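You operate a simulated robot arm through the tools that you are given. There is no shell and no other tool.

You are at the controls of a simulated two-armed robot. One attempt, no reset.

Task
Open the tap, bleed the air out of the washer, then switch it on.
Fine: lock to RUN, squeeze till the water runs steady; lever locked again at the end. Where these are worked on the way, their far stop is far enough and under half their travel is too little: lever lock.

Only the result counts: the job must be done as asked and must still hold three seconds after the hand-in. Knocking over, shifting, dropping, spilling or breaking anything else fails it.

Robot
Two 7-joint arms with fingered hands on one trunk that stands fixed in place. Base frame: the origin is at the foot of the trunk, x ahead of it, y to its left, z up. Lengths are in mm, angles in degrees, forces in N, time in s.
The left shoulder is at [71, 184, 1156], the right one opposite. With the tool pointing down near the work surface each hand reaches from about 100 to 720 mm from the base axis, measured 20 degrees to its own side. Payload 4 kg a hand.
The TCP of each hand is the grasp point between the finger pads, 26 mm short of the fingertips. In the tool frame z runs along the fingers and y along their closing line. The gripper opens to 132 mm; its body begins 73 mm behind the TCP. The gripper is a hand of 3 fingers: y runs from the thumb to the fingers, the wrist lies at [0, 0, -224] in the tool frame.
Orientation is that of the tool frame in the base frame, as [roll, pitch, yaw] about the fixed x, y, z axes, in that order (R = Rz(yaw) Ry(pitch) Rx(roll)). With the fingers straight down and closing along the base's y, the tool's x points along the base's -x, its y along +y and its z along -z.

Tools
- The arms move only by the tool jog_arm. It takes "left_motion", "right_motion" or both (then of equal length, played together; a hand with none holds still); each is a list of rows, each a list of 2 entries, a list of its own where there are three numbers: the shift along the tool's x, y, z in mm, then the turn, a rotation vector about the tool's x, y, z in degrees. In form: [[[dx, dy, dz], [wx, wy, wz]], ...]. A call has 1 to 20 rows; each row is the pose to reach, as a shift and turn from the pose commanded when the call began, along the tool's axes at that moment. Rows are played at 5 a second. More than 50 mm and 8.6 degrees between two rows, and nothing of the call is played. Where a pose cannot be reached the arm comes as near as it can. A force on the tool above 40 N (or 10 N above the force at the start of the call, whichever is more), or a blocked arm, ends the call early, and 0.2 s more pass. In this call time passes only in rows, and 0.2 s behind the last. The reply holds the time, the measured pose of the TCP, the force on the tool along the base axes, the opening and the grip force, in the units named above and with some noise, with the torque about the TCP (base axes, N m) and any sound that the robot's microphone picked up.
- Cameras (640 x 400 px; columns grow to the right, rows downward): "scene" is now at [166.9, -54.1, 1380.4]; the picture's right is [-0.59, -0.80, 0.11], its down [-0.56, 0.31, -0.77] and it looks along [0.58, -0.52, -0.63] (base axes); focal length 345 px, centre (320, 200). "left" rides on the left gripper at [-62, 3, -92] in its tool frame; the picture's right is [-0.05, -1.00, 0.00], its down [0.83, -0.04, -0.56] and it looks along [0.55, -0.03, 0.83] (tool axes); focal length 230 px, centre (320, 200). "right" rides on the right gripper at [61, 3, -92] in its tool frame; the picture's right is [-0.05, 1.00, 0.00], its down [-0.83, -0.04, -0.56] and it looks along [-0.55, -0.03, 0.83] (tool axes); focal length 230 px, centre (320, 200). There is no depth. A picture from a camera that has moved, and an enlarged one, comes with that camera's place and axes in the base frame and with its lens.
- grab_frame(camera): a new picture of that camera. It takes no simulated time.
- move_column(by): moves the trunk up (or, below 0, down) by that many mm; the arms and the scene camera ride with it, the base frame stays. It gives what a move gives, with no picture.
- set_fingers(finger1, finger2, thumb_bend, hand): sets how far each is bent, from 0 (flat) to 1 (curled in); at 0.3 the hand is open as for a grip, at 0.7 the pads meet at the TCP. One left out holds its place. A second passes; each finger stops where it meets its share of the squeeze, and holds until it gets a number again. It is the only way to open and close the hand. It gives what a move gives, with no picture; readings hold the bend of each and the force on the fingers (four entries, about 0 where the hand has none), thumb and palm.
- head_to(pan, tilt): turns the head with the scene camera to pan (to the left, within 86 degrees either way) and tilt (down, from -29 to 69), counted from straight ahead of the robot (the tilt from the chest, where the trunk bows). It gives what a move gives.
- zoom(camera, box): a new picture of the part [left, top, right, bottom] of that camera's present view, enlarged. It takes no simulated time.
- job_done(): hands the job in; it is judged then, once.

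Places have to be worked out from the pictures, the camera data and where the tool is seen. Open the grippers and draw the arms clear of the work before you hand the job in, unless the task says otherwise.

The tools are called by a JSON object that holds its "op" and its "data". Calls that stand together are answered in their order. jog_arm: Moves the arms, as the interface text tells. Its arguments: {"type":"object","properties":{"left_motion":{"type":"array"},"right_motion":{"type":"array"}},"required":[]} The other tools are called the same way: move_column (by) moves the trunk up or down; set_fingers (finger1, finger2, thumb_bend, hand) moves the fingers one by one; head_to (pan, tilt) turns the head that bears the scene camera; grab_frame (camera) takes a picture; zoom (camera, box) takes an enlarged picture of a part of a camera's view; job_done () hands the job in.

At the start:

```text
clock: 0.0
left_position: [554.5, -79.2, 1094.5]
left_orientation: [-179.9, 0.0, 180.0]
left_ft_force: [0.6, -0.3, -0.3]
left_moment: [0.01, 0.0, -0.02]
left_grip_width: 131.9
left_gripper_force: 0.1
left_shape: jaw
left_bend: [0.3, 0.3, 0.3]
left_finger forces: [0.0, 0.0, 0.0, 0.1, 0.1, 0.0]
right_position: [412.4, -499.1, 1008.1]
right_orientation: [-180.0, 0.1, -179.9]
right_ft_force: [-0.4, -0.3, 1.1]
right_moment: [0.01, -0.02, 0.04]
right_grip_width: 131.9
right_gripper_force: 0.1
right_shape: jaw
right_bend: [0.3, 0.3, 0.3]
right_finger forces: [0.0, 0.0, 0.1, 0.1, 0.1, 0.1]
trunk travel left (down, up): [-193.0, 268.0]
head pan, tilt (commanded): [-36.8, 30.6]
```

scene: 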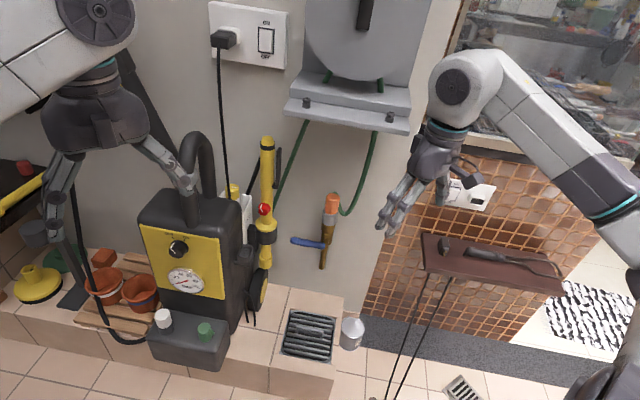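
right: 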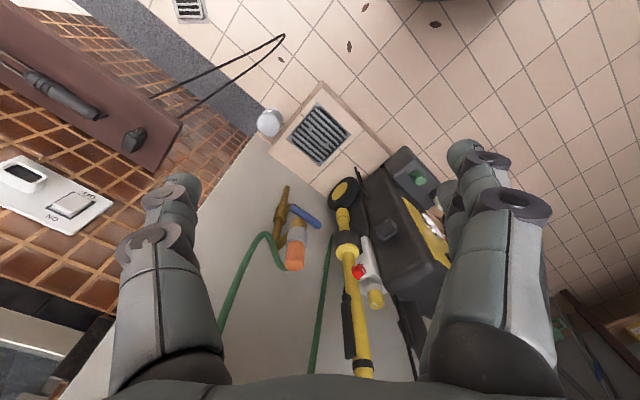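
left: 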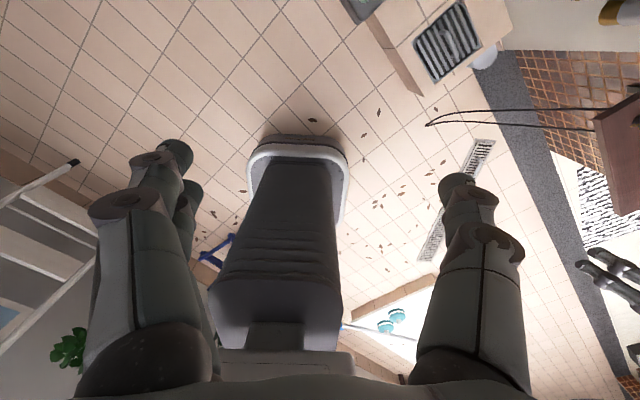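

I begin by looking closer at the parts of the scene: the tap on the wall, the washer, the gun and the switches.

{"op": "zoom", "data": {"camera": "scene", "box": [120, 120, 280, 220]}}

{"op": "zoom", "data": {"camera": "scene", "box": [230, 130, 390, 290]}}

{"op": "zoom", "data": {"camera": "scene", "box": [130, 200, 290, 380]}}

{"op": "zoom", "data": {"camera": "scene", "box": [370, 150, 570, 300]}}

{"op": "zoom", "data": {"camera": "scene", "box": [190, 0, 430, 150]}}

{"op": "zoom", "data": {"camera": "right", "box": [250, 120, 470, 380]}}

```text
4.00 times, centred on (200, 170) of scene
camera zoom: at [166.9, -54.1, 1380.4], right [-0.59, -0.8, 0.11], down [-0.56, 0.31, -0.77], along [0.58, -0.52, -0.63], focal length 1379 px, centre (800, 320)
```

zoom: 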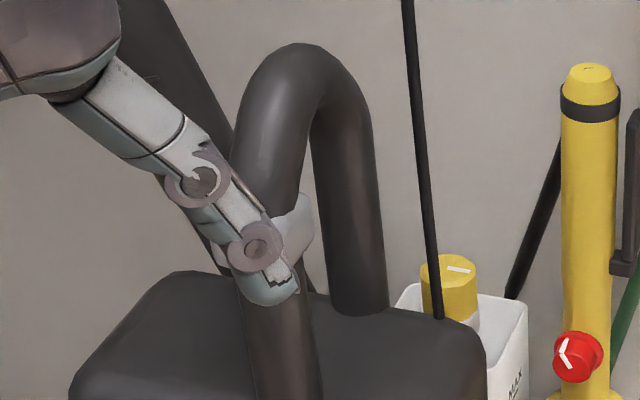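

```text
2.50 times, centred on (310, 210) of scene
camera zoom: at [166.9, -54.1, 1380.4], right [-0.59, -0.8, 0.11], down [-0.56, 0.31, -0.77], along [0.58, -0.52, -0.63], focal length 862 px, centre (345, 175)
```

zoom: 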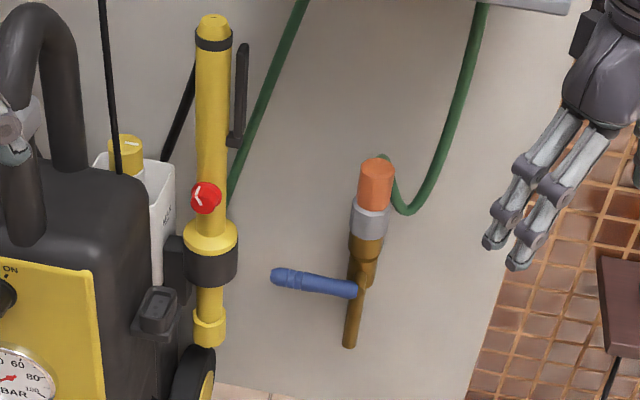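

```text
2.22 times, centred on (210, 290) of scene
camera zoom: at [166.9, -54.1, 1380.4], right [-0.59, -0.8, 0.11], down [-0.56, 0.31, -0.77], along [0.58, -0.52, -0.63], focal length 766 px, centre (564, 0)
```

zoom: 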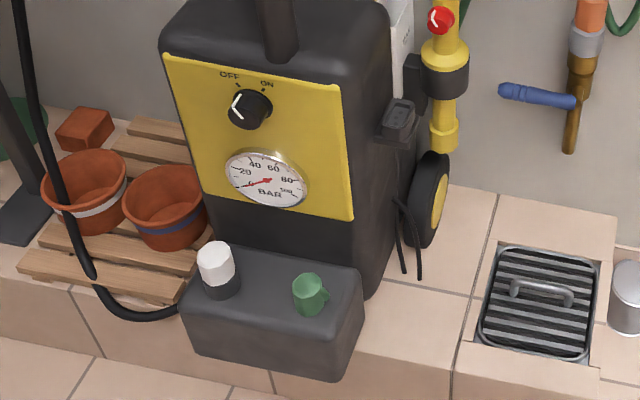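

```text
2.67 times, centred on (470, 225) of scene
camera zoom: at [166.9, -54.1, 1380.4], right [-0.59, -0.8, 0.11], down [-0.56, 0.31, -0.77], along [0.58, -0.52, -0.63], focal length 919 px, centre (-80, 133)
```

zoom: 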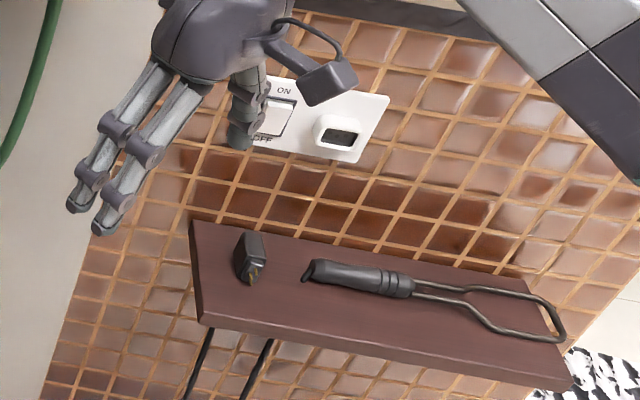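

```text
2.67 times, centred on (310, 75) of scene
camera zoom: at [166.9, -54.1, 1380.4], right [-0.59, -0.8, 0.11], down [-0.56, 0.31, -0.77], along [0.58, -0.52, -0.63], focal length 919 px, centre (347, 533)
```

zoom: 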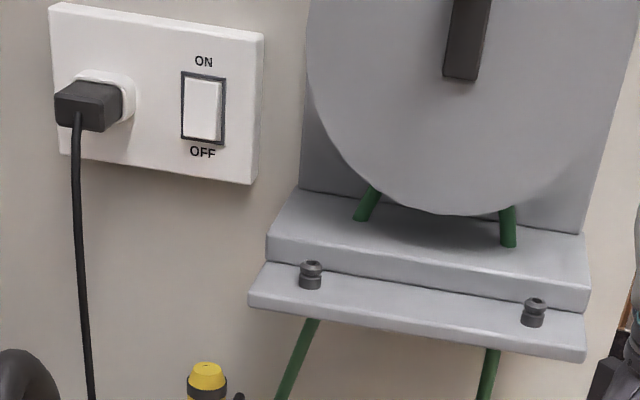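

```text
1.54 times, centred on (360, 250) of right
camera zoom: at [351.0, -495.2, 1100.0], right [0.05, 1.0, 0.0], down [0.83, -0.04, 0.56], along [0.55, -0.03, -0.83], focal length 354 px, centre (258, 123)
```

zoom: 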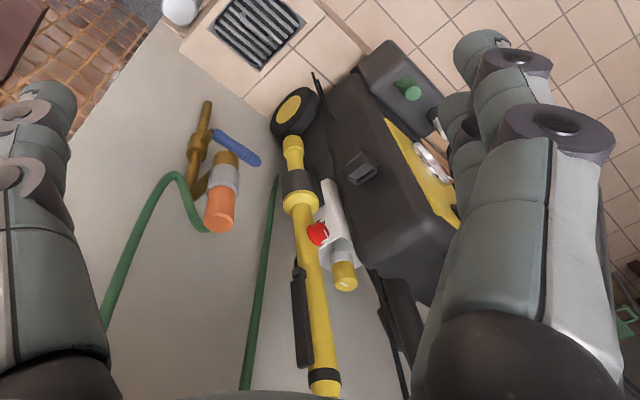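

The gun stands upright at about (828, -444), its red lock near (811, -425, 730), and the blue tap lever tip is near (794, -521, 566). I zoom further for the labels.

{"op": "zoom", "data": {"camera": "scene", "box": [248, 195, 280, 215]}}

{"op": "zoom", "data": {"camera": "scene", "box": [155, 225, 203, 255]}}

{"op": "zoom", "data": {"camera": "scene", "box": [165, 260, 205, 295]}}

{"op": "zoom", "data": {"camera": "scene", "box": [280, 185, 360, 275]}}

{"op": "zoom", "data": {"camera": "scene", "box": [240, 130, 300, 190]}}

{"op": "zoom", "data": {"camera": "right", "box": [320, 160, 400, 260]}}

{"op": "zoom", "data": {"camera": "right", "box": [330, 250, 400, 390]}}

```text
16.00 times, centred on (264, 205) of scene
camera zoom: at [166.9, -54.1, 1380.4], right [-0.59, -0.8, 0.11], down [-0.56, 0.31, -0.77], along [0.58, -0.52, -0.63], focal length 5517 px, centre (1216, 120)
```

zoom: 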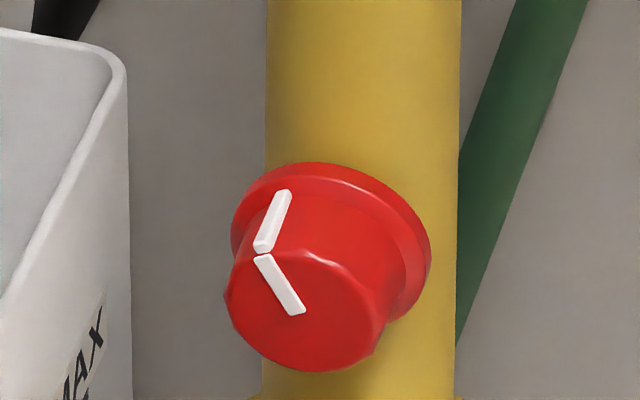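

```text
13.33 times, centred on (179, 240) of scene
camera zoom: at [166.9, -54.1, 1380.4], right [-0.59, -0.8, 0.11], down [-0.56, 0.31, -0.77], along [0.58, -0.52, -0.63], focal length 4597 px, centre (2200, -333)
```

zoom: 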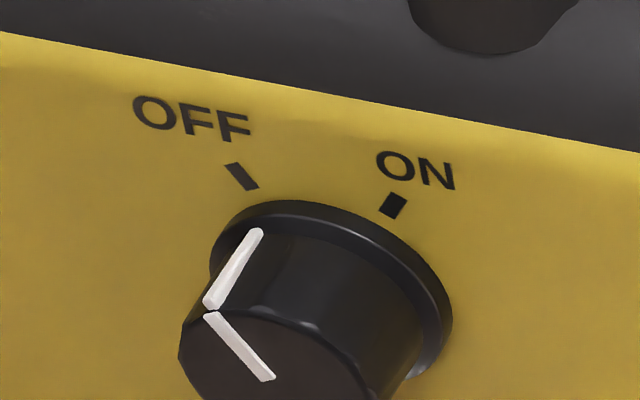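

```text
11.43 times, centred on (185, 278) of scene
camera zoom: at [166.9, -54.1, 1380.4], right [-0.59, -0.8, 0.11], down [-0.56, 0.31, -0.77], along [0.58, -0.52, -0.63], focal length 3940 px, centre (1863, -686)
```

zoom: 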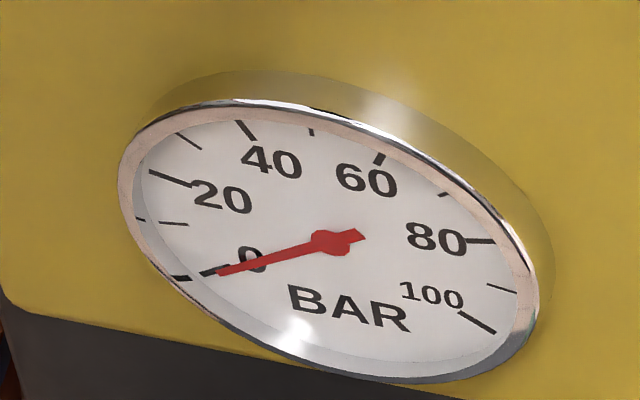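

```text
4.44 times, centred on (320, 230) of scene
camera zoom: at [166.9, -54.1, 1380.4], right [-0.59, -0.8, 0.11], down [-0.56, 0.31, -0.77], along [0.58, -0.52, -0.63], focal length 1532 px, centre (320, 67)
```

zoom: 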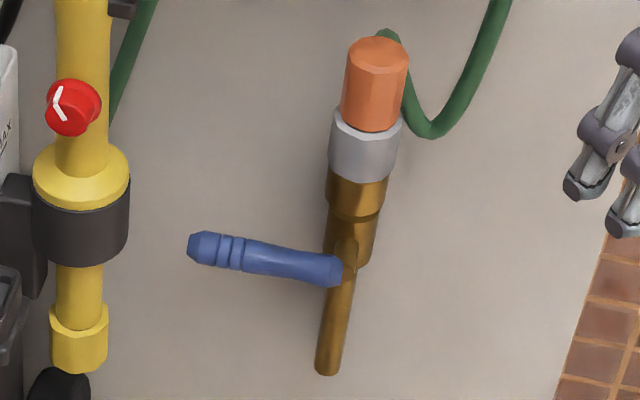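

```text
6.67 times, centred on (270, 160) of scene
camera zoom: at [166.9, -54.1, 1380.4], right [-0.59, -0.8, 0.11], down [-0.56, 0.31, -0.77], along [0.58, -0.52, -0.63], focal length 2299 px, centre (653, 467)
```

zoom: 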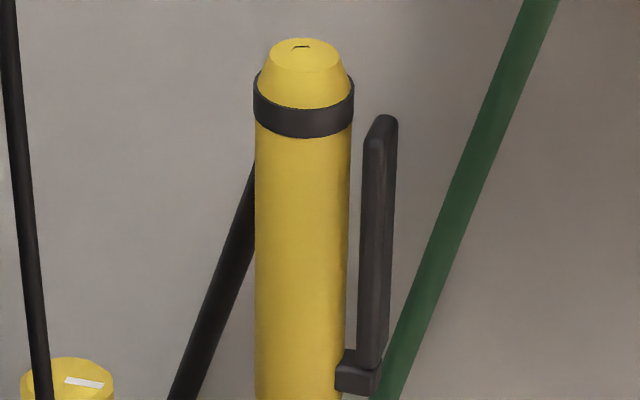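

```text
4.00 times, centred on (360, 210) of right
camera zoom: at [351.0, -495.2, 1100.0], right [0.05, 1.0, 0.0], down [0.83, -0.04, 0.56], along [0.55, -0.03, -0.83], focal length 920 px, centre (160, 160)
```

zoom: 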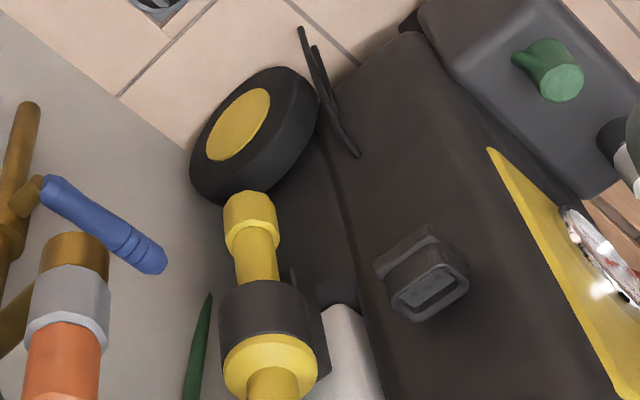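

```text
2.86 times, centred on (365, 320) of right
camera zoom: at [351.0, -495.2, 1100.0], right [0.05, 1.0, 0.0], down [0.83, -0.04, 0.56], along [0.55, -0.03, -0.83], focal length 657 px, centre (191, -143)
```

zoom: 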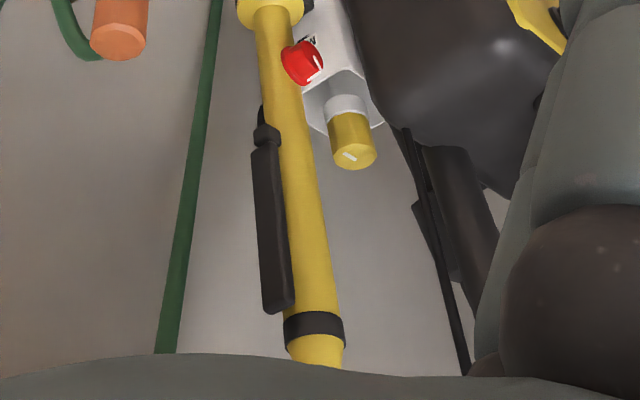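

I zoom further on the lock knob, the box at the washer's side and the wall sockets.

{"op": "zoom", "data": {"camera": "right", "box": [345, 262, 377, 282]}}

{"op": "zoom", "data": {"camera": "scene", "box": [228, 220, 284, 330]}}

{"op": "zoom", "data": {"camera": "scene", "box": [255, 10, 285, 60]}}

{"op": "zoom", "data": {"camera": "scene", "box": [205, 10, 255, 60]}}

{"op": "zoom", "data": {"camera": "right", "box": [0, 40, 300, 220]}}

{"op": "zoom", "data": {"camera": "right", "box": [260, 175, 330, 275]}}

```text
16.00 times, centred on (361, 272) of right
camera zoom: at [351.0, -495.2, 1100.0], right [0.05, 1.0, 0.0], down [0.83, -0.04, 0.56], along [0.55, -0.03, -0.83], focal length 3681 px, centre (-336, -952)
```

zoom: 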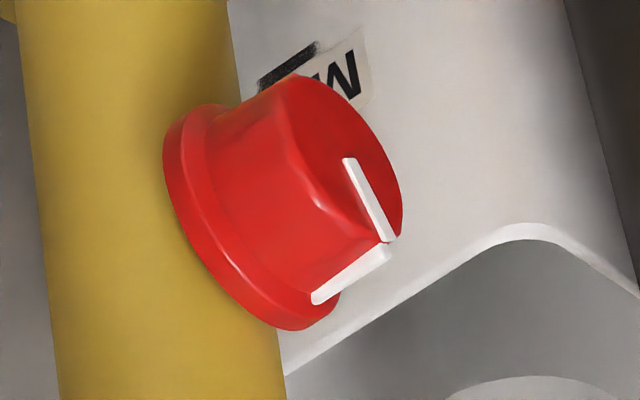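

```text
3.64 times, centred on (256, 275) of scene
camera zoom: at [166.9, -54.1, 1380.4], right [-0.59, -0.8, 0.11], down [-0.56, 0.31, -0.77], along [0.58, -0.52, -0.63], focal length 1254 px, centre (553, -73)
```

zoom: 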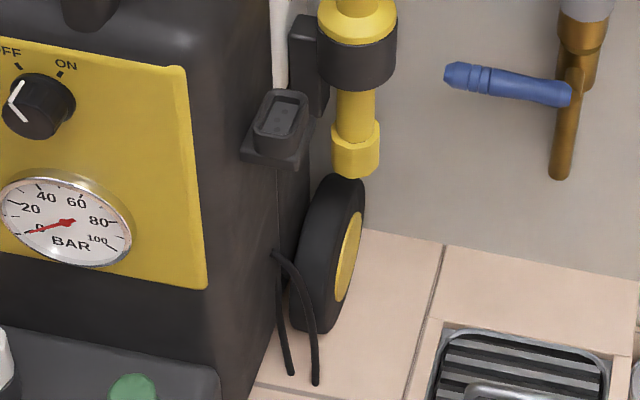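

```text
8.00 times, centred on (270, 35) of scene
camera zoom: at [166.9, -54.1, 1380.4], right [-0.59, -0.8, 0.11], down [-0.56, 0.31, -0.77], along [0.58, -0.52, -0.63], focal length 2758 px, centre (720, 1520)
```

zoom: 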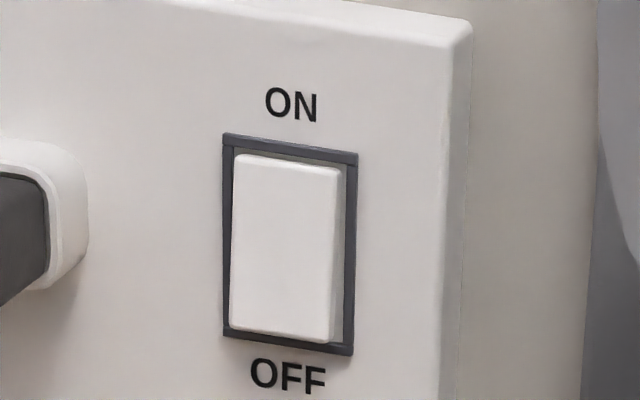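

```text
8.00 times, centred on (230, 35) of scene
camera zoom: at [166.9, -54.1, 1380.4], right [-0.59, -0.8, 0.11], down [-0.56, 0.31, -0.77], along [0.58, -0.52, -0.63], focal length 2758 px, centre (1040, 1520)
```

zoom: 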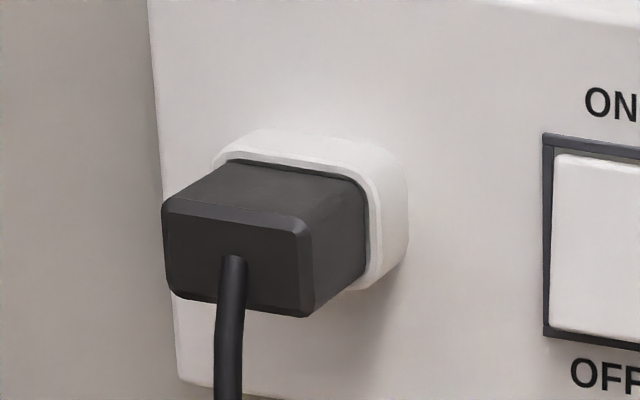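

```text
2.13 times, centred on (150, 130) of right
camera zoom: at [351.0, -495.2, 1100.0], right [0.05, 1.0, 0.0], down [0.83, -0.04, 0.56], along [0.55, -0.03, -0.83], focal length 491 px, centre (683, 349)
```

zoom: 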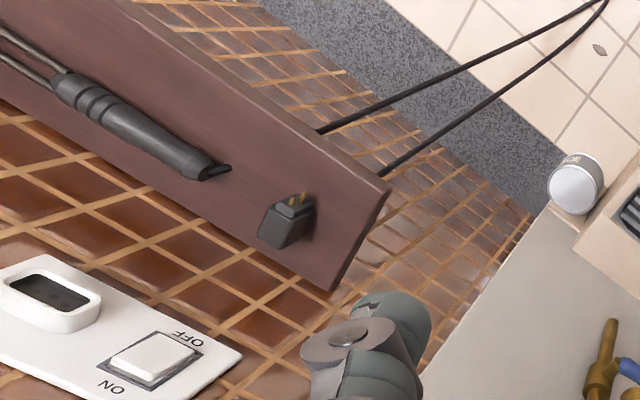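

```text
4.00 times, centred on (295, 225) of right
camera zoom: at [351.0, -495.2, 1100.0], right [0.05, 1.0, 0.0], down [0.83, -0.04, 0.56], along [0.55, -0.03, -0.83], focal length 920 px, centre (420, 100)
```

zoom: 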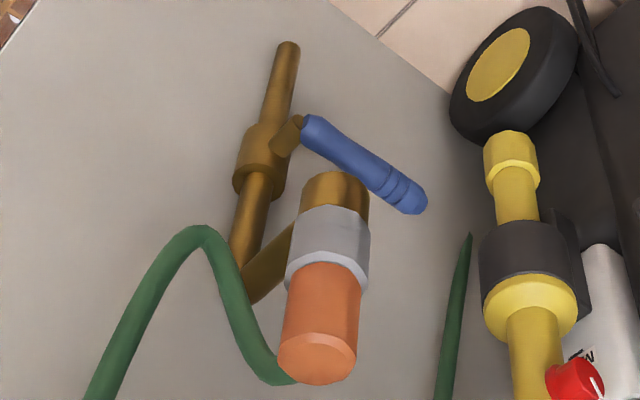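

Everything lies on a plane turned 45° (wall tangent (0.71,0.71), into the wall (0.71,-0.71)). I look around with the head for obstacles before moving the trunk.

{"op": "head_to", "data": {"pan": -10, "tilt": 40}}

{"op": "grab_frame", "data": {"camera": "scene"}}

{"op": "head_to", "data": {"pan": -75, "tilt": 35}}

{"op": "grab_frame", "data": {"camera": "scene"}}

{"op": "head_to", "data": {"pan": -36.8, "tilt": 38}}

{"op": "grab_frame", "data": {"camera": "scene"}}

```text
clock: 0.9
left_position: [552.9, -79.5, 1092.6]
left_orientation: [-180.0, 0.0, -179.9]
left_ft_force: [0.0, -0.6, 0.3]
left_moment: [0.02, -0.02, -0.02]
left_grip_width: 131.8
left_gripper_force: 0.1
left_shape: jaw
left_bend: [0.3, 0.3, 0.3]
left_finger forces: [0.0, 0.0, 0.0, 0.0, 0.0, 0.0]
right_position: [412.8, -499.2, 1007.0]
right_orientation: [179.9, 0.0, -179.9]
right_ft_force: [0.3, -0.7, 0.2]
right_moment: [0.0, 0.01, 0.01]
right_grip_width: 132.0
right_gripper_force: 0.0
right_shape: jaw
right_bend: [0.3, 0.3, 0.3]
right_finger forces: [0.0, 0.0, 0.0, 0.0, 0.0, 0.0]
trunk travel left (down, up): [-193.0, 268.0]
head pan, tilt (commanded): [-10.0, 40.0]
```

```text
taken
camera scene: at [175.5, -14.9, 1364.2], right [-0.17, -0.98, 0.03], down [-0.76, 0.11, -0.64], along [0.62, -0.13, -0.77], focal length 345 px, centre (320, 200)
```

scene: 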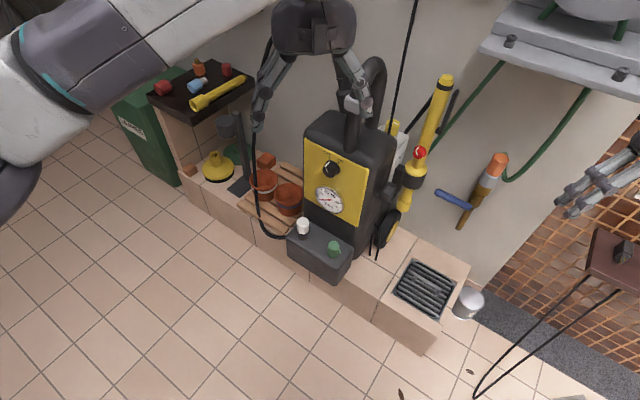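

```text
clock: 2.3
left_position: [553.1, -79.6, 1094.8]
left_orientation: [180.0, -0.1, -179.9]
left_ft_force: [0.3, -0.1, -0.1]
left_moment: [0.01, 0.01, 0.01]
left_grip_width: 132.0
left_gripper_force: 0.1
left_shape: jaw
left_bend: [0.3, 0.3, 0.3]
left_finger forces: [0.0, 0.0, 0.0, 0.0, 0.1, 0.1]
right_position: [413.3, -499.1, 1006.3]
right_orientation: [179.9, 0.0, -179.9]
right_ft_force: [0.4, -1.0, -0.8]
right_moment: [0.04, -0.01, -0.01]
right_grip_width: 131.9
right_gripper_force: 0.0
right_shape: jaw
right_bend: [0.3, 0.3, 0.3]
right_finger forces: [0.0, 0.0, 0.1, 0.0, 0.0, 0.1]
trunk travel left (down, up): [-193.0, 268.0]
head pan, tilt (commanded): [-75.0, 35.0]
```

```text
taken
camera scene: at [117.1, -85.1, 1382.7], right [-0.95, -0.26, 0.18], down [-0.3, 0.55, -0.78], along [0.1, -0.79, -0.6], focal length 345 px, centre (320, 200)
```

scene: 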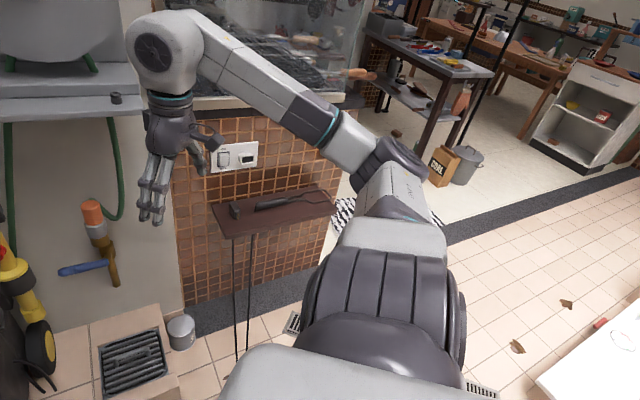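

```text
clock: 3.3
left_position: [552.8, -79.4, 1092.7]
left_orientation: [-180.0, 0.0, 180.0]
left_ft_force: [0.3, 0.9, -0.6]
left_moment: [0.0, -0.01, 0.0]
left_grip_width: 131.9
left_gripper_force: 0.1
left_shape: jaw
left_bend: [0.3, 0.3, 0.3]
left_finger forces: [0.0, 0.1, 0.0, 0.1, 0.0, 0.0]
right_position: [411.4, -499.3, 1006.8]
right_orientation: [-179.9, 0.0, -179.8]
right_ft_force: [0.2, 0.6, 0.3]
right_moment: [0.04, 0.02, 0.0]
right_grip_width: 131.8
right_gripper_force: 0.1
right_shape: jaw
right_bend: [0.3, 0.3, 0.3]
right_finger forces: [0.0, 0.0, 0.1, 0.0, 0.1, 0.1]
trunk travel left (down, up): [-193.0, 268.0]
head pan, tilt (commanded): [-36.8, 38.0]
```

```text
taken
camera scene: at [161.7, -51.8, 1369.8], right [-0.59, -0.8, 0.11], down [-0.63, 0.37, -0.68], along [0.51, -0.47, -0.72], focal length 345 px, centre (320, 200)
```

scene: 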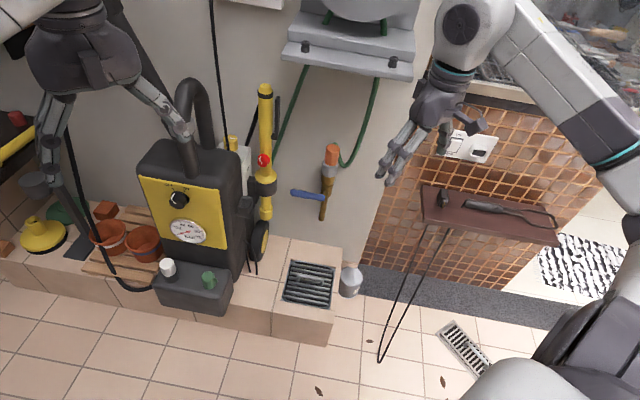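

The way down is clear of both hands, so I lower the trunk so that the arms reach the tap and the knob more easily.

{"op": "move_column", "data": {"by": -190}}

{"op": "grab_frame", "data": {"camera": "scene"}}

{"op": "grab_frame", "data": {"camera": "right"}}

```text
clock: 5.4
left_position: [606.4, -80.2, 695.8]
left_orientation: [180.0, -19.4, 179.8]
left_ft_force: [-0.1, -0.4, 0.3]
left_moment: [0.01, -0.01, 0.02]
left_grip_width: 131.9
left_gripper_force: 0.1
left_shape: jaw
left_bend: [0.3, 0.3, 0.3]
left_finger forces: [0.0, 0.0, 0.0, 0.0, 0.0, 0.0]
right_position: [411.5, -498.8, 817.3]
right_orientation: [-180.0, 0.0, -179.9]
right_ft_force: [-0.6, -1.2, -0.5]
right_moment: [-0.01, -0.02, 0.01]
right_grip_width: 132.0
right_gripper_force: 0.1
right_shape: jaw
right_bend: [0.3, 0.3, 0.3]
right_finger forces: [0.0, 0.0, 0.1, 0.0, 0.0, 0.0]
trunk travel left (down, up): [-3.0, 458.0]
head pan, tilt (commanded): [-36.8, 38.0]
```

```text
taken
camera scene: at [331.0, -51.5, 1084.2], right [-0.52, -0.8, 0.3], down [-0.82, 0.37, -0.43], along [0.23, -0.47, -0.85], focal length 345 px, centre (320, 200)
```

scene: 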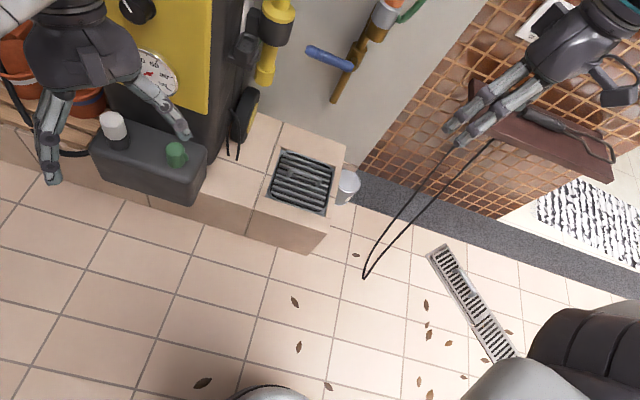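

```text
taken
camera right: at [350.2, -495.0, 911.0], right [0.05, 1.0, 0.0], down [0.83, -0.04, 0.56], along [0.56, -0.03, -0.83], focal length 230 px, centre (320, 200)
```

right: 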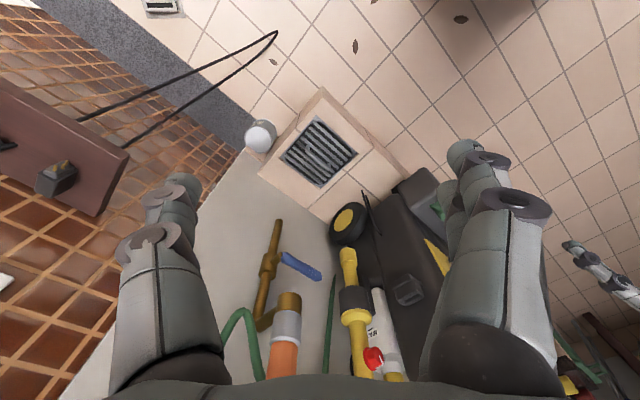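

The trunk bowed forward while lowering, so the shoulders are now nearer (about x 174, z 913) and both hands are clear. I aim the head at the gun and panel again.

{"op": "head_to", "data": {"pan": -34, "tilt": 12}}

{"op": "grab_frame", "data": {"camera": "scene"}}

```text
clock: 6.3
left_position: [607.7, -78.4, 693.4]
left_orientation: [180.0, -19.6, 180.0]
left_ft_force: [0.0, 0.9, 0.1]
left_moment: [-0.02, 0.05, 0.0]
left_grip_width: 131.6
left_gripper_force: 0.0
left_shape: jaw
left_bend: [0.3, 0.3, 0.3]
left_finger forces: [0.1, 0.0, 0.0, 0.0, 0.0, 0.0]
right_position: [413.3, -499.0, 817.8]
right_orientation: [-180.0, 0.0, -179.9]
right_ft_force: [0.0, -0.2, 0.2]
right_moment: [0.01, -0.01, 0.01]
right_grip_width: 132.0
right_gripper_force: 0.0
right_shape: jaw
right_bend: [0.3, 0.3, 0.3]
right_finger forces: [0.1, 0.1, 0.1, 0.0, 0.1, 0.0]
trunk travel left (down, up): [-3.0, 458.0]
head pan, tilt (commanded): [-34.0, 12.0]
```

```text
taken
camera scene: at [360.0, -52.1, 1115.0], right [-0.48, -0.83, 0.28], down [-0.64, 0.12, -0.76], along [0.59, -0.55, -0.59], focal length 345 px, centre (320, 200)
```

scene: 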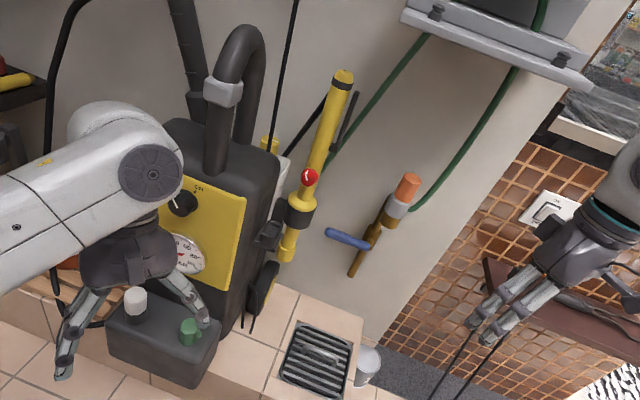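

The tap, lock and trigger are now nearer. I zoom in on each to refine their positions.

{"op": "zoom", "data": {"camera": "scene", "box": [310, 160, 430, 285]}}

{"op": "zoom", "data": {"camera": "right", "box": [200, 200, 360, 380]}}

{"op": "zoom", "data": {"camera": "scene", "box": [270, 60, 370, 270]}}

{"op": "zoom", "data": {"camera": "scene", "box": [290, 160, 330, 195]}}

```text
3.20 times, centred on (370, 222) of scene
camera zoom: at [360.0, -52.1, 1115.0], right [-0.48, -0.83, 0.28], down [-0.64, 0.12, -0.76], along [0.59, -0.55, -0.59], focal length 1103 px, centre (160, 128)
```

zoom: 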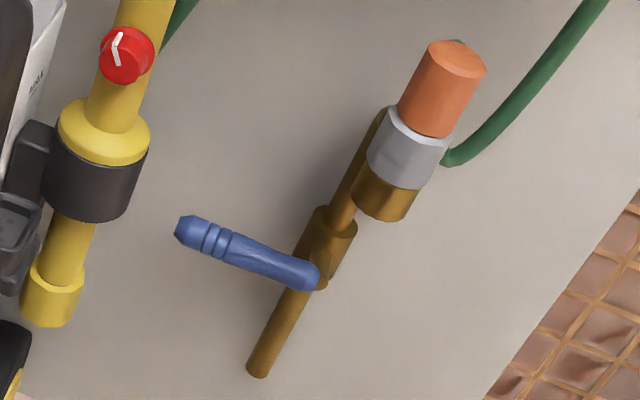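

```text
2.22 times, centred on (280, 290) of right
camera zoom: at [351.1, -495.2, 910.0], right [0.05, 1.0, 0.0], down [0.83, -0.04, 0.56], along [0.55, -0.03, -0.83], focal length 511 px, centre (409, 0)
```

zoom: 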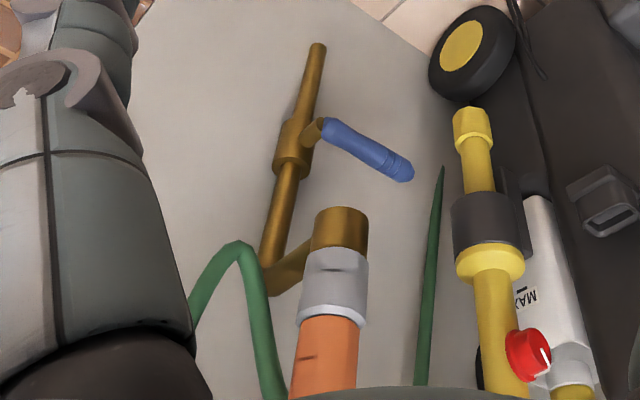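

```text
1.90 times, centred on (320, 165) of scene
camera zoom: at [360.0, -52.1, 1115.0], right [-0.48, -0.83, 0.28], down [-0.64, 0.12, -0.76], along [0.59, -0.55, -0.59], focal length 657 px, centre (320, 267)
```

zoom: 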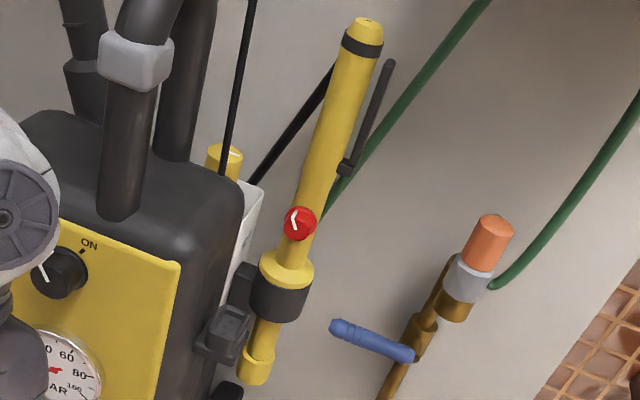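

```text
11.43 times, centred on (310, 178) of scene
camera zoom: at [360.0, -52.1, 1115.0], right [-0.48, -0.83, 0.28], down [-0.64, 0.12, -0.76], along [0.59, -0.55, -0.59], focal length 3940 px, centre (434, 457)
```

zoom: 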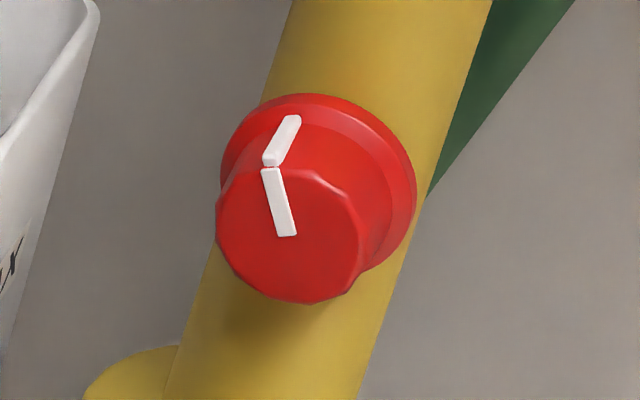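

Tap lever runs from its root about (721,-591,572) to its tip about (800,-522,561), in front of the wall at w≈960. First I draw the left hand back, out of the way of the right arm and of the panel view.

{"op": "jog_arm", "data": {"left_motion": [[[18, 34, -15], [0, 0, 0]], [[36, 68, -30], [0, 0, 0]], [[54, 102, -45], [0, 0, 0]], [[72, 136, -60], [0, 0, 0]], [[90, 170, -74], [0, 0, 0]]]}}

{"op": "grab_frame", "data": {"camera": "scene"}}

```text
clock: 7.5
left_position: [547.1, 90.6, 793.8]
left_orientation: [-179.9, -19.5, 180.0]
left_ft_force: [-0.2, 0.7, 0.7]
left_moment: [0.01, 0.02, -0.02]
left_grip_width: 131.9
left_gripper_force: 0.0
left_shape: jaw
left_bend: [0.3, 0.3, 0.3]
left_finger forces: [0.1, 0.1, 0.0, 0.1, 0.0, 0.1]
right_position: [412.7, -498.7, 818.3]
right_orientation: [180.0, 0.0, -179.9]
right_ft_force: [0.2, 0.0, 0.4]
right_moment: [0.01, -0.04, -0.01]
right_grip_width: 131.8
right_gripper_force: 0.1
right_shape: jaw
right_bend: [0.3, 0.3, 0.3]
right_finger forces: [0.0, 0.0, 0.0, 0.1, 0.0, 0.0]
trunk travel left (down, up): [-3.0, 458.0]
head pan, tilt (commanded): [-34.0, 12.0]
```

```text
taken
camera scene: at [359.6, -51.3, 1115.3], right [-0.48, -0.83, 0.28], down [-0.64, 0.12, -0.76], along [0.59, -0.55, -0.59], focal length 345 px, centre (320, 200)
```

scene: 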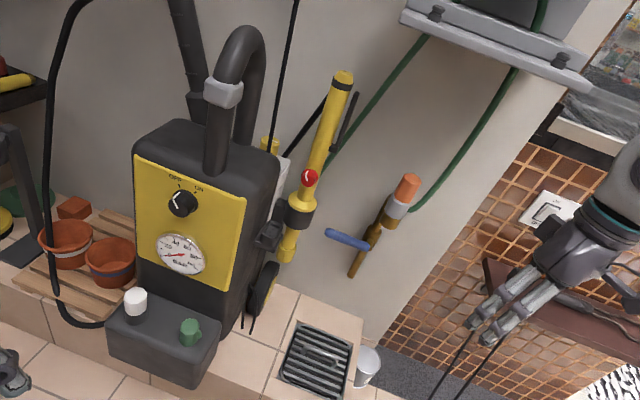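

The panel is in clear view now. I zoom on the washer knob to locate it for later, and on the wall by the tap.

{"op": "zoom", "data": {"camera": "scene", "box": [155, 165, 219, 225]}}

{"op": "zoom", "data": {"camera": "scene", "box": [260, 230, 400, 330]}}

```text
6.67 times, centred on (187, 195) of scene
camera zoom: at [359.6, -51.3, 1115.3], right [-0.48, -0.83, 0.28], down [-0.64, 0.12, -0.76], along [0.59, -0.55, -0.59], focal length 2299 px, centre (1207, 233)
```

zoom: 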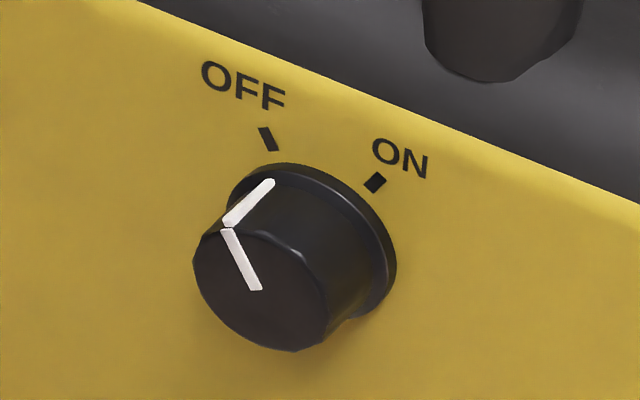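

```text
4.00 times, centred on (330, 280) of scene
camera zoom: at [359.6, -51.3, 1115.3], right [-0.48, -0.83, 0.28], down [-0.64, 0.12, -0.76], along [0.59, -0.55, -0.59], focal length 1379 px, centre (280, -120)
```

zoom: 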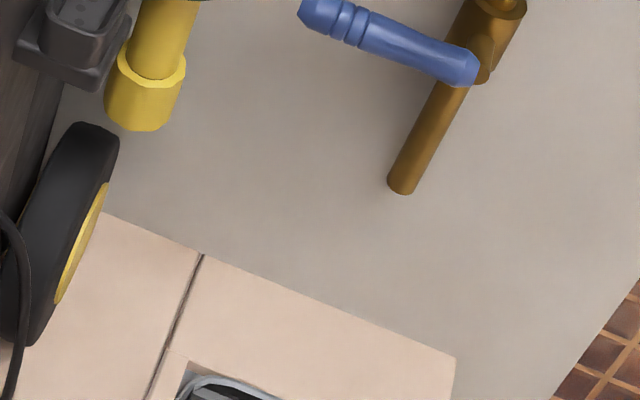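

Washer knob: base at about (821,-187,695), 23 mm tall; wall at w≈985, bench at z≈230. Now I bring the right hand in front of the tap lever, pointing into the wall.

{"op": "jog_arm", "data": {"right_motion": [[[-20.2, 5.5, 14.5], [2.71, -6.53, 2.71]], [[-40.4, 10.9, 28.9], [5.42, -13.06, 5.42]], [[-60.6, 16.4, 43.4], [8.12, -19.59, 8.12]], [[-80.8, 21.8, 57.8], [10.83, -26.12, 10.83]], [[-101, 27.3, 72.3], [13.54, -32.65, 13.54]], [[-121.2, 32.8, 86.8], [16.25, -39.18, 16.25]], [[-141.3, 38.2, 101.2], [18.95, -45.72, 18.95]], [[-161.5, 43.7, 115.7], [21.66, -52.25, 21.66]], [[-181.7, 49.2, 130.2], [24.37, -58.78, 24.37]], [[-201.9, 54.6, 144.6], [27.08, -65.31, 27.08]], [[-222.1, 60.1, 159.1], [29.78, -71.84, 29.78]], [[-242.3, 65.5, 173.5], [32.49, -78.37, 32.49]], [[-262.5, 71, 188], [35.2, -84.9, 35.2]]]}}

{"op": "grab_frame", "data": {"camera": "scene"}}

{"op": "grab_frame", "data": {"camera": "right"}}

```text
clock: 10.5
left_position: [548.2, 90.5, 793.3]
left_orientation: [-179.9, -19.6, 179.8]
left_ft_force: [0.4, 0.4, 0.1]
left_moment: [-0.05, 0.0, 0.01]
left_grip_width: 131.5
left_gripper_force: 0.1
left_shape: jaw
left_bend: [0.3, 0.3, 0.3]
left_finger forces: [0.0, 0.0, 0.1, 0.0, 0.0, 0.1]
right_position: [556.2, -470.9, 599.0]
right_orientation: [-149.5, 48.8, 168.1]
right_ft_force: [-0.3, -0.3, -0.5]
right_moment: [0.04, 0.0, 0.0]
right_grip_width: 132.0
right_gripper_force: 0.0
right_shape: jaw
right_bend: [0.3, 0.3, 0.3]
right_finger forces: [0.0, 0.0, 0.0, 0.1, 0.1, 0.0]
right hand out of reach, approached as far as the arm can: row 10, 11, 12, 13
trunk travel left (down, up): [-3.0, 458.0]
head pan, tilt (commanded): [-34.0, 12.0]
stopped in row 13 (right hand): the arm was blocked; the commanded pose is now the measured one
```

```text
taken
camera scene: at [360.2, -51.9, 1115.0], right [-0.48, -0.83, 0.28], down [-0.64, 0.12, -0.76], along [0.59, -0.55, -0.59], focal length 345 px, centre (320, 200)
```

scene: 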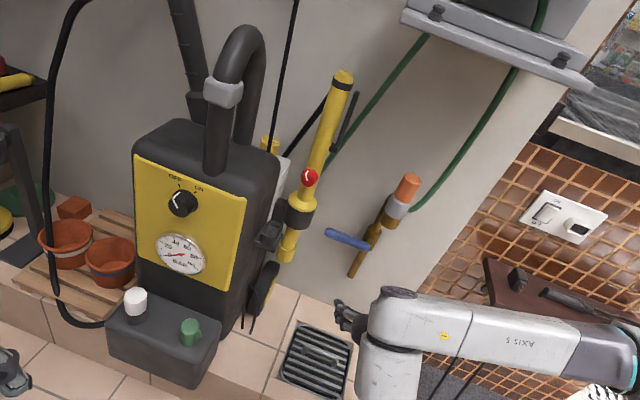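

```text
taken
camera right: at [468.5, -400.7, 605.2], right [0.58, 0.76, -0.29], down [0.22, 0.2, 0.95], along [0.78, -0.62, -0.04], focal length 230 px, centre (320, 200)
```

right: 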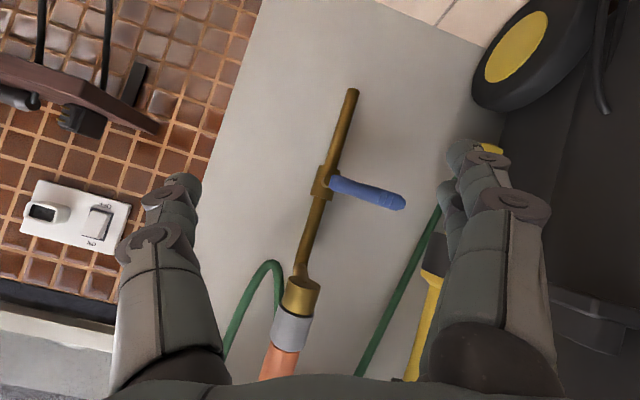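

The arm was folded too tightly near the body; it stopped at (556,-471,599) with the tool about 35° below horizontal. I move forward, out of the fold, and straighten the roll.

{"op": "jog_arm", "data": {"right_motion": [[[-23, 24.3, 11.4], [0, 0, 0]], [[-46, 48.5, 22.8], [0, 0, 0]], [[-69, 72.8, 34.2], [0, 0, 0]], [[-92, 97, 45.6], [0, 0, 0]], [[-92, 97, 45.6], [-1.4, -0.1, 7]], [[-92, 97, 45.6], [-2.7, -0.3, 14.1]], [[-92, 97, 45.6], [-4.1, -0.4, 21.1]]]}}

{"op": "grab_frame", "data": {"camera": "scene"}}

{"op": "grab_frame", "data": {"camera": "right"}}

```text
clock: 12.1
left_position: [547.6, 90.1, 793.9]
left_orientation: [-180.0, -19.5, 179.9]
left_ft_force: [0.0, 0.4, -0.6]
left_moment: [-0.04, 0.0, 0.0]
left_grip_width: 132.0
left_gripper_force: 0.0
left_shape: jaw
left_bend: [0.3, 0.3, 0.3]
left_finger forces: [0.1, 0.0, 0.0, 0.0, 0.0, 0.0]
right_position: [697.4, -445.7, 626.8]
right_orientation: [-179.8, 54.2, 135.5]
right_ft_force: [0.8, -0.2, 0.5]
right_moment: [0.02, 0.04, 0.0]
right_grip_width: 131.9
right_gripper_force: 0.0
right_shape: jaw
right_bend: [0.3, 0.3, 0.3]
right_finger forces: [0.0, 0.0, 0.1, 0.0, 0.0, 0.0]
right hand out of reach, approached as far as the arm can: row 7
trunk travel left (down, up): [-3.0, 458.0]
head pan, tilt (commanded): [-34.0, 12.0]
```

```text
taken
camera scene: at [359.8, -52.1, 1115.2], right [-0.48, -0.83, 0.28], down [-0.64, 0.12, -0.76], along [0.59, -0.55, -0.59], focal length 345 px, centre (320, 200)
```

scene: 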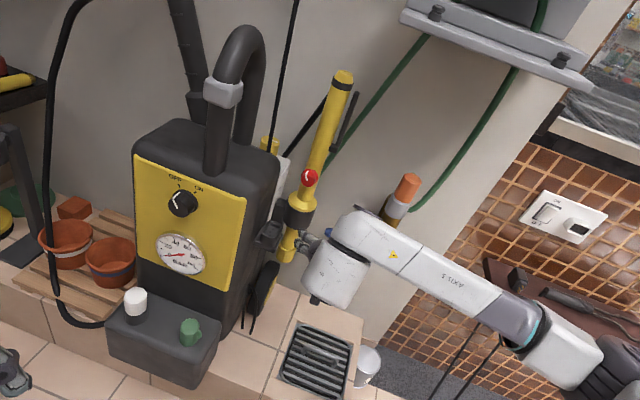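

```text
taken
camera right: at [620.4, -365.2, 631.7], right [0.72, 0.69, 0.04], down [0.0, -0.06, 1.0], along [0.69, -0.72, -0.04], focal length 230 px, centre (320, 200)
```

right: 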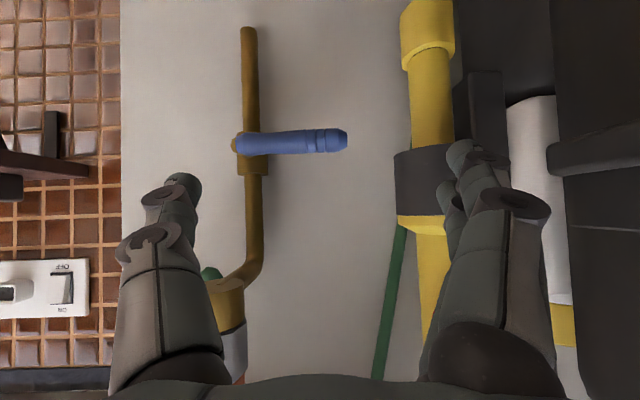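

The right camera now gives a clear (upside-down) view of the tap: pivot near u 100, z 563; lever tip u 205; lever at w≈935. I close the right fingers into a poker.

{"op": "set_fingers", "data": {"hand": "right", "finger1": 0.7, "finger2": 0.7, "thumb_bend": 0.7}}

{"op": "grab_frame", "data": {"camera": "right"}}

{"op": "zoom", "data": {"camera": "scene", "box": [280, 180, 420, 320]}}

```text
clock: 13.1
left_position: [547.4, 90.6, 793.7]
left_orientation: [-180.0, -19.6, 179.9]
left_ft_force: [-0.3, 0.5, 0.2]
left_moment: [0.0, 0.01, -0.01]
left_grip_width: 131.9
left_gripper_force: 0.1
left_shape: jaw
left_bend: [0.3, 0.3, 0.3]
left_finger forces: [0.0, 0.0, 0.0, 0.0, 0.1, 0.1]
right_position: [698.6, -446.4, 627.8]
right_orientation: [-179.6, 54.1, 135.7]
right_ft_force: [0.1, 0.2, 0.9]
right_moment: [0.01, 0.0, 0.03]
right_grip_width: 6.2
right_gripper_force: 0.1
right_shape: fingers
right_bend: [0.7, 0.7, 0.7]
right_finger forces: [0.0, 0.1, 0.1, 0.0, 0.0, 0.0]
trunk travel left (down, up): [-3.0, 458.0]
head pan, tilt (commanded): [-34.0, 12.0]
```

```text
taken
camera right: at [620.3, -365.3, 631.3], right [0.72, 0.69, 0.04], down [0.0, -0.05, 1.0], along [0.69, -0.72, -0.04], focal length 230 px, centre (320, 200)
```

right: 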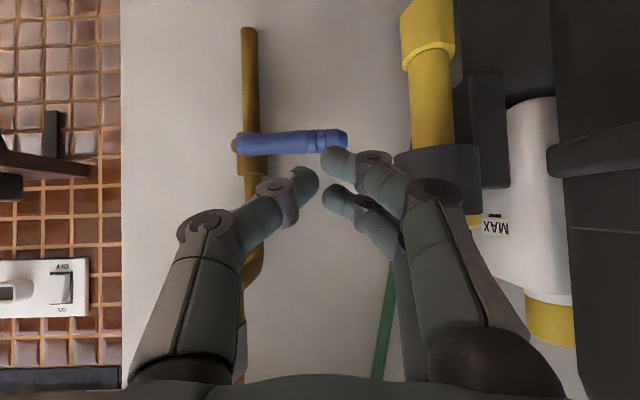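

```text
2.86 times, centred on (350, 250) of scene
camera zoom: at [360.2, -52.0, 1115.0], right [-0.48, -0.83, 0.28], down [-0.64, 0.12, -0.76], along [0.59, -0.55, -0.59], focal length 985 px, centre (234, 57)
```

zoom: 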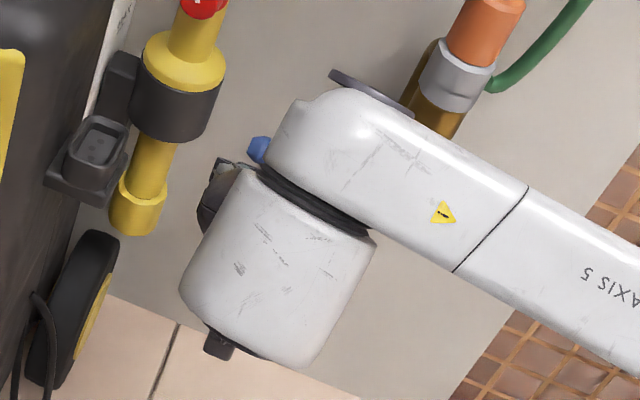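

The closed fingertips sit about ±14 mm along tool x. I go in over the lever at u≈182, between the hose connector and the gun collar, about 45 mm above the lever.

{"op": "jog_arm", "data": {"right_motion": [[[-9.7, 4, -7], [0, 0, 0]], [[-27.3, 3.6, 17.3], [0, 0, 0]], [[-44.9, 3.3, 41.6], [0, 0, 0]], [[-62.5, 2.9, 65.9], [0, 0, 0]], [[-80.1, 2.5, 90.2], [0, 0, 0]]]}}

{"op": "grab_frame", "data": {"camera": "right"}}

{"op": "zoom", "data": {"camera": "scene", "box": [280, 150, 440, 310]}}

```text
clock: 14.3
left_position: [548.2, 89.5, 792.9]
left_orientation: [-179.9, -19.5, 179.9]
left_ft_force: [0.8, 0.8, 0.1]
left_moment: [-0.01, 0.0, -0.04]
left_grip_width: 131.9
left_gripper_force: 0.0
left_shape: jaw
left_bend: [0.3, 0.3, 0.3]
left_finger forces: [0.1, 0.0, 0.1, 0.0, 0.0, 0.0]
right_position: [783.5, -526.9, 638.9]
right_orientation: [-179.9, 54.9, 135.1]
right_ft_force: [-0.4, 0.0, 0.3]
right_moment: [0.02, 0.05, -0.02]
right_grip_width: 6.4
right_gripper_force: 0.0
right_shape: fingers
right_bend: [0.7, 0.7, 0.7]
right_finger forces: [0.0, 0.1, 0.0, 0.0, 0.1, 0.0]
trunk travel left (down, up): [-3.0, 458.0]
head pan, tilt (commanded): [-34.0, 12.0]
```

```text
taken
camera right: at [706.8, -446.7, 643.5], right [0.73, 0.69, 0.04], down [-0.01, -0.05, 1.0], along [0.69, -0.73, -0.02], focal length 230 px, centre (320, 200)
```

right: 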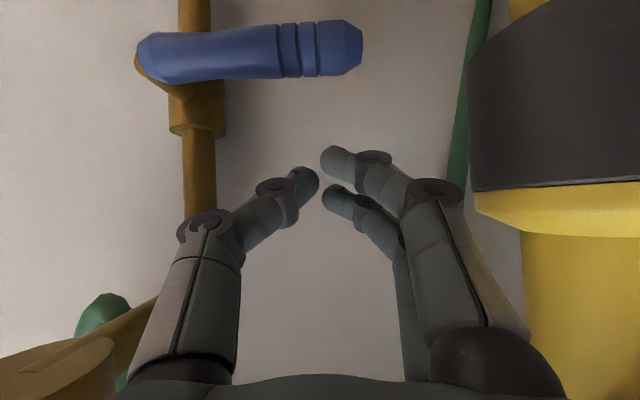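

```text
2.50 times, centred on (360, 230) of scene
camera zoom: at [360.5, -52.1, 1114.8], right [-0.48, -0.83, 0.28], down [-0.64, 0.12, -0.76], along [0.59, -0.55, -0.59], focal length 862 px, centre (220, 125)
```

zoom: 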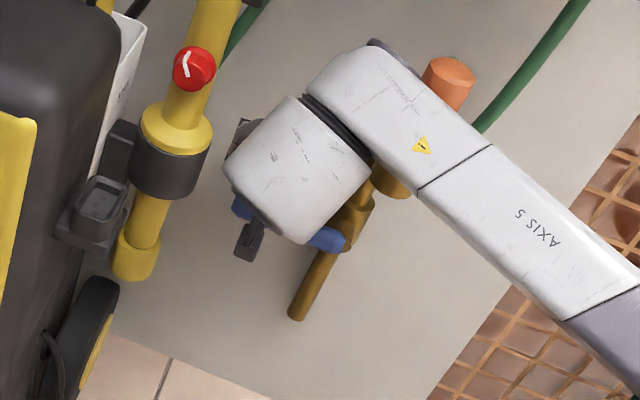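

No contact yet; the lower fingertip is over the lever. I now lower slowly onto the lever to feel whether it turns downward.

{"op": "jog_arm", "data": {"right_motion": [[[8.2, 0, 5.8], [0, 0, 0]], [[16.4, 0, 11.5], [0, 0, 0]], [[22.1, 0, 15.5], [0, 0, 0]], [[26.2, 0, 18.4], [0, 0, 0]], [[30.3, 0, 21.3], [0, 0, 0]], [[34.4, 0, 24.2], [0, 0, 0]], [[38.4, 0, 27], [0, 0, 0]]]}}

{"op": "grab_frame", "data": {"camera": "right"}}

```text
clock: 15.9
left_position: [546.3, 91.9, 795.5]
left_orientation: [-180.0, -19.4, 179.9]
left_ft_force: [-0.1, -0.2, 0.1]
left_moment: [-0.02, 0.01, -0.01]
left_grip_width: 132.0
left_gripper_force: 0.1
left_shape: jaw
left_bend: [0.3, 0.3, 0.3]
left_finger forces: [0.0, 0.0, 0.0, 0.0, 0.0, 0.0]
right_position: [783.2, -530.5, 599.8]
right_orientation: [179.5, 55.5, 134.8]
right_ft_force: [3.7, 0.1, 16.0]
right_moment: [-0.05, -0.31, -0.01]
right_grip_width: 5.4
right_gripper_force: 7.7
right_shape: fingers
right_bend: [0.71, 0.7, 0.7]
right_finger forces: [15.9, 0.0, 0.1, 0.0, 0.0, 0.1]
trunk travel left (down, up): [-3.0, 458.0]
head pan, tilt (commanded): [-34.0, 12.0]
```

```text
taken
camera right: at [707.5, -448.1, 601.7], right [0.72, 0.69, 0.05], down [-0.02, -0.04, 1.0], along [0.69, -0.72, -0.02], focal length 230 px, centre (320, 200)
```

right: 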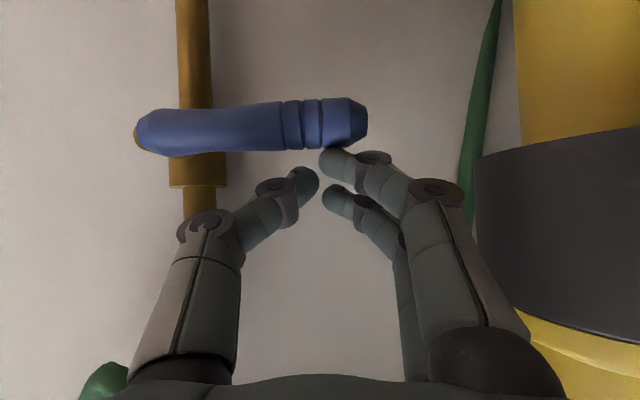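

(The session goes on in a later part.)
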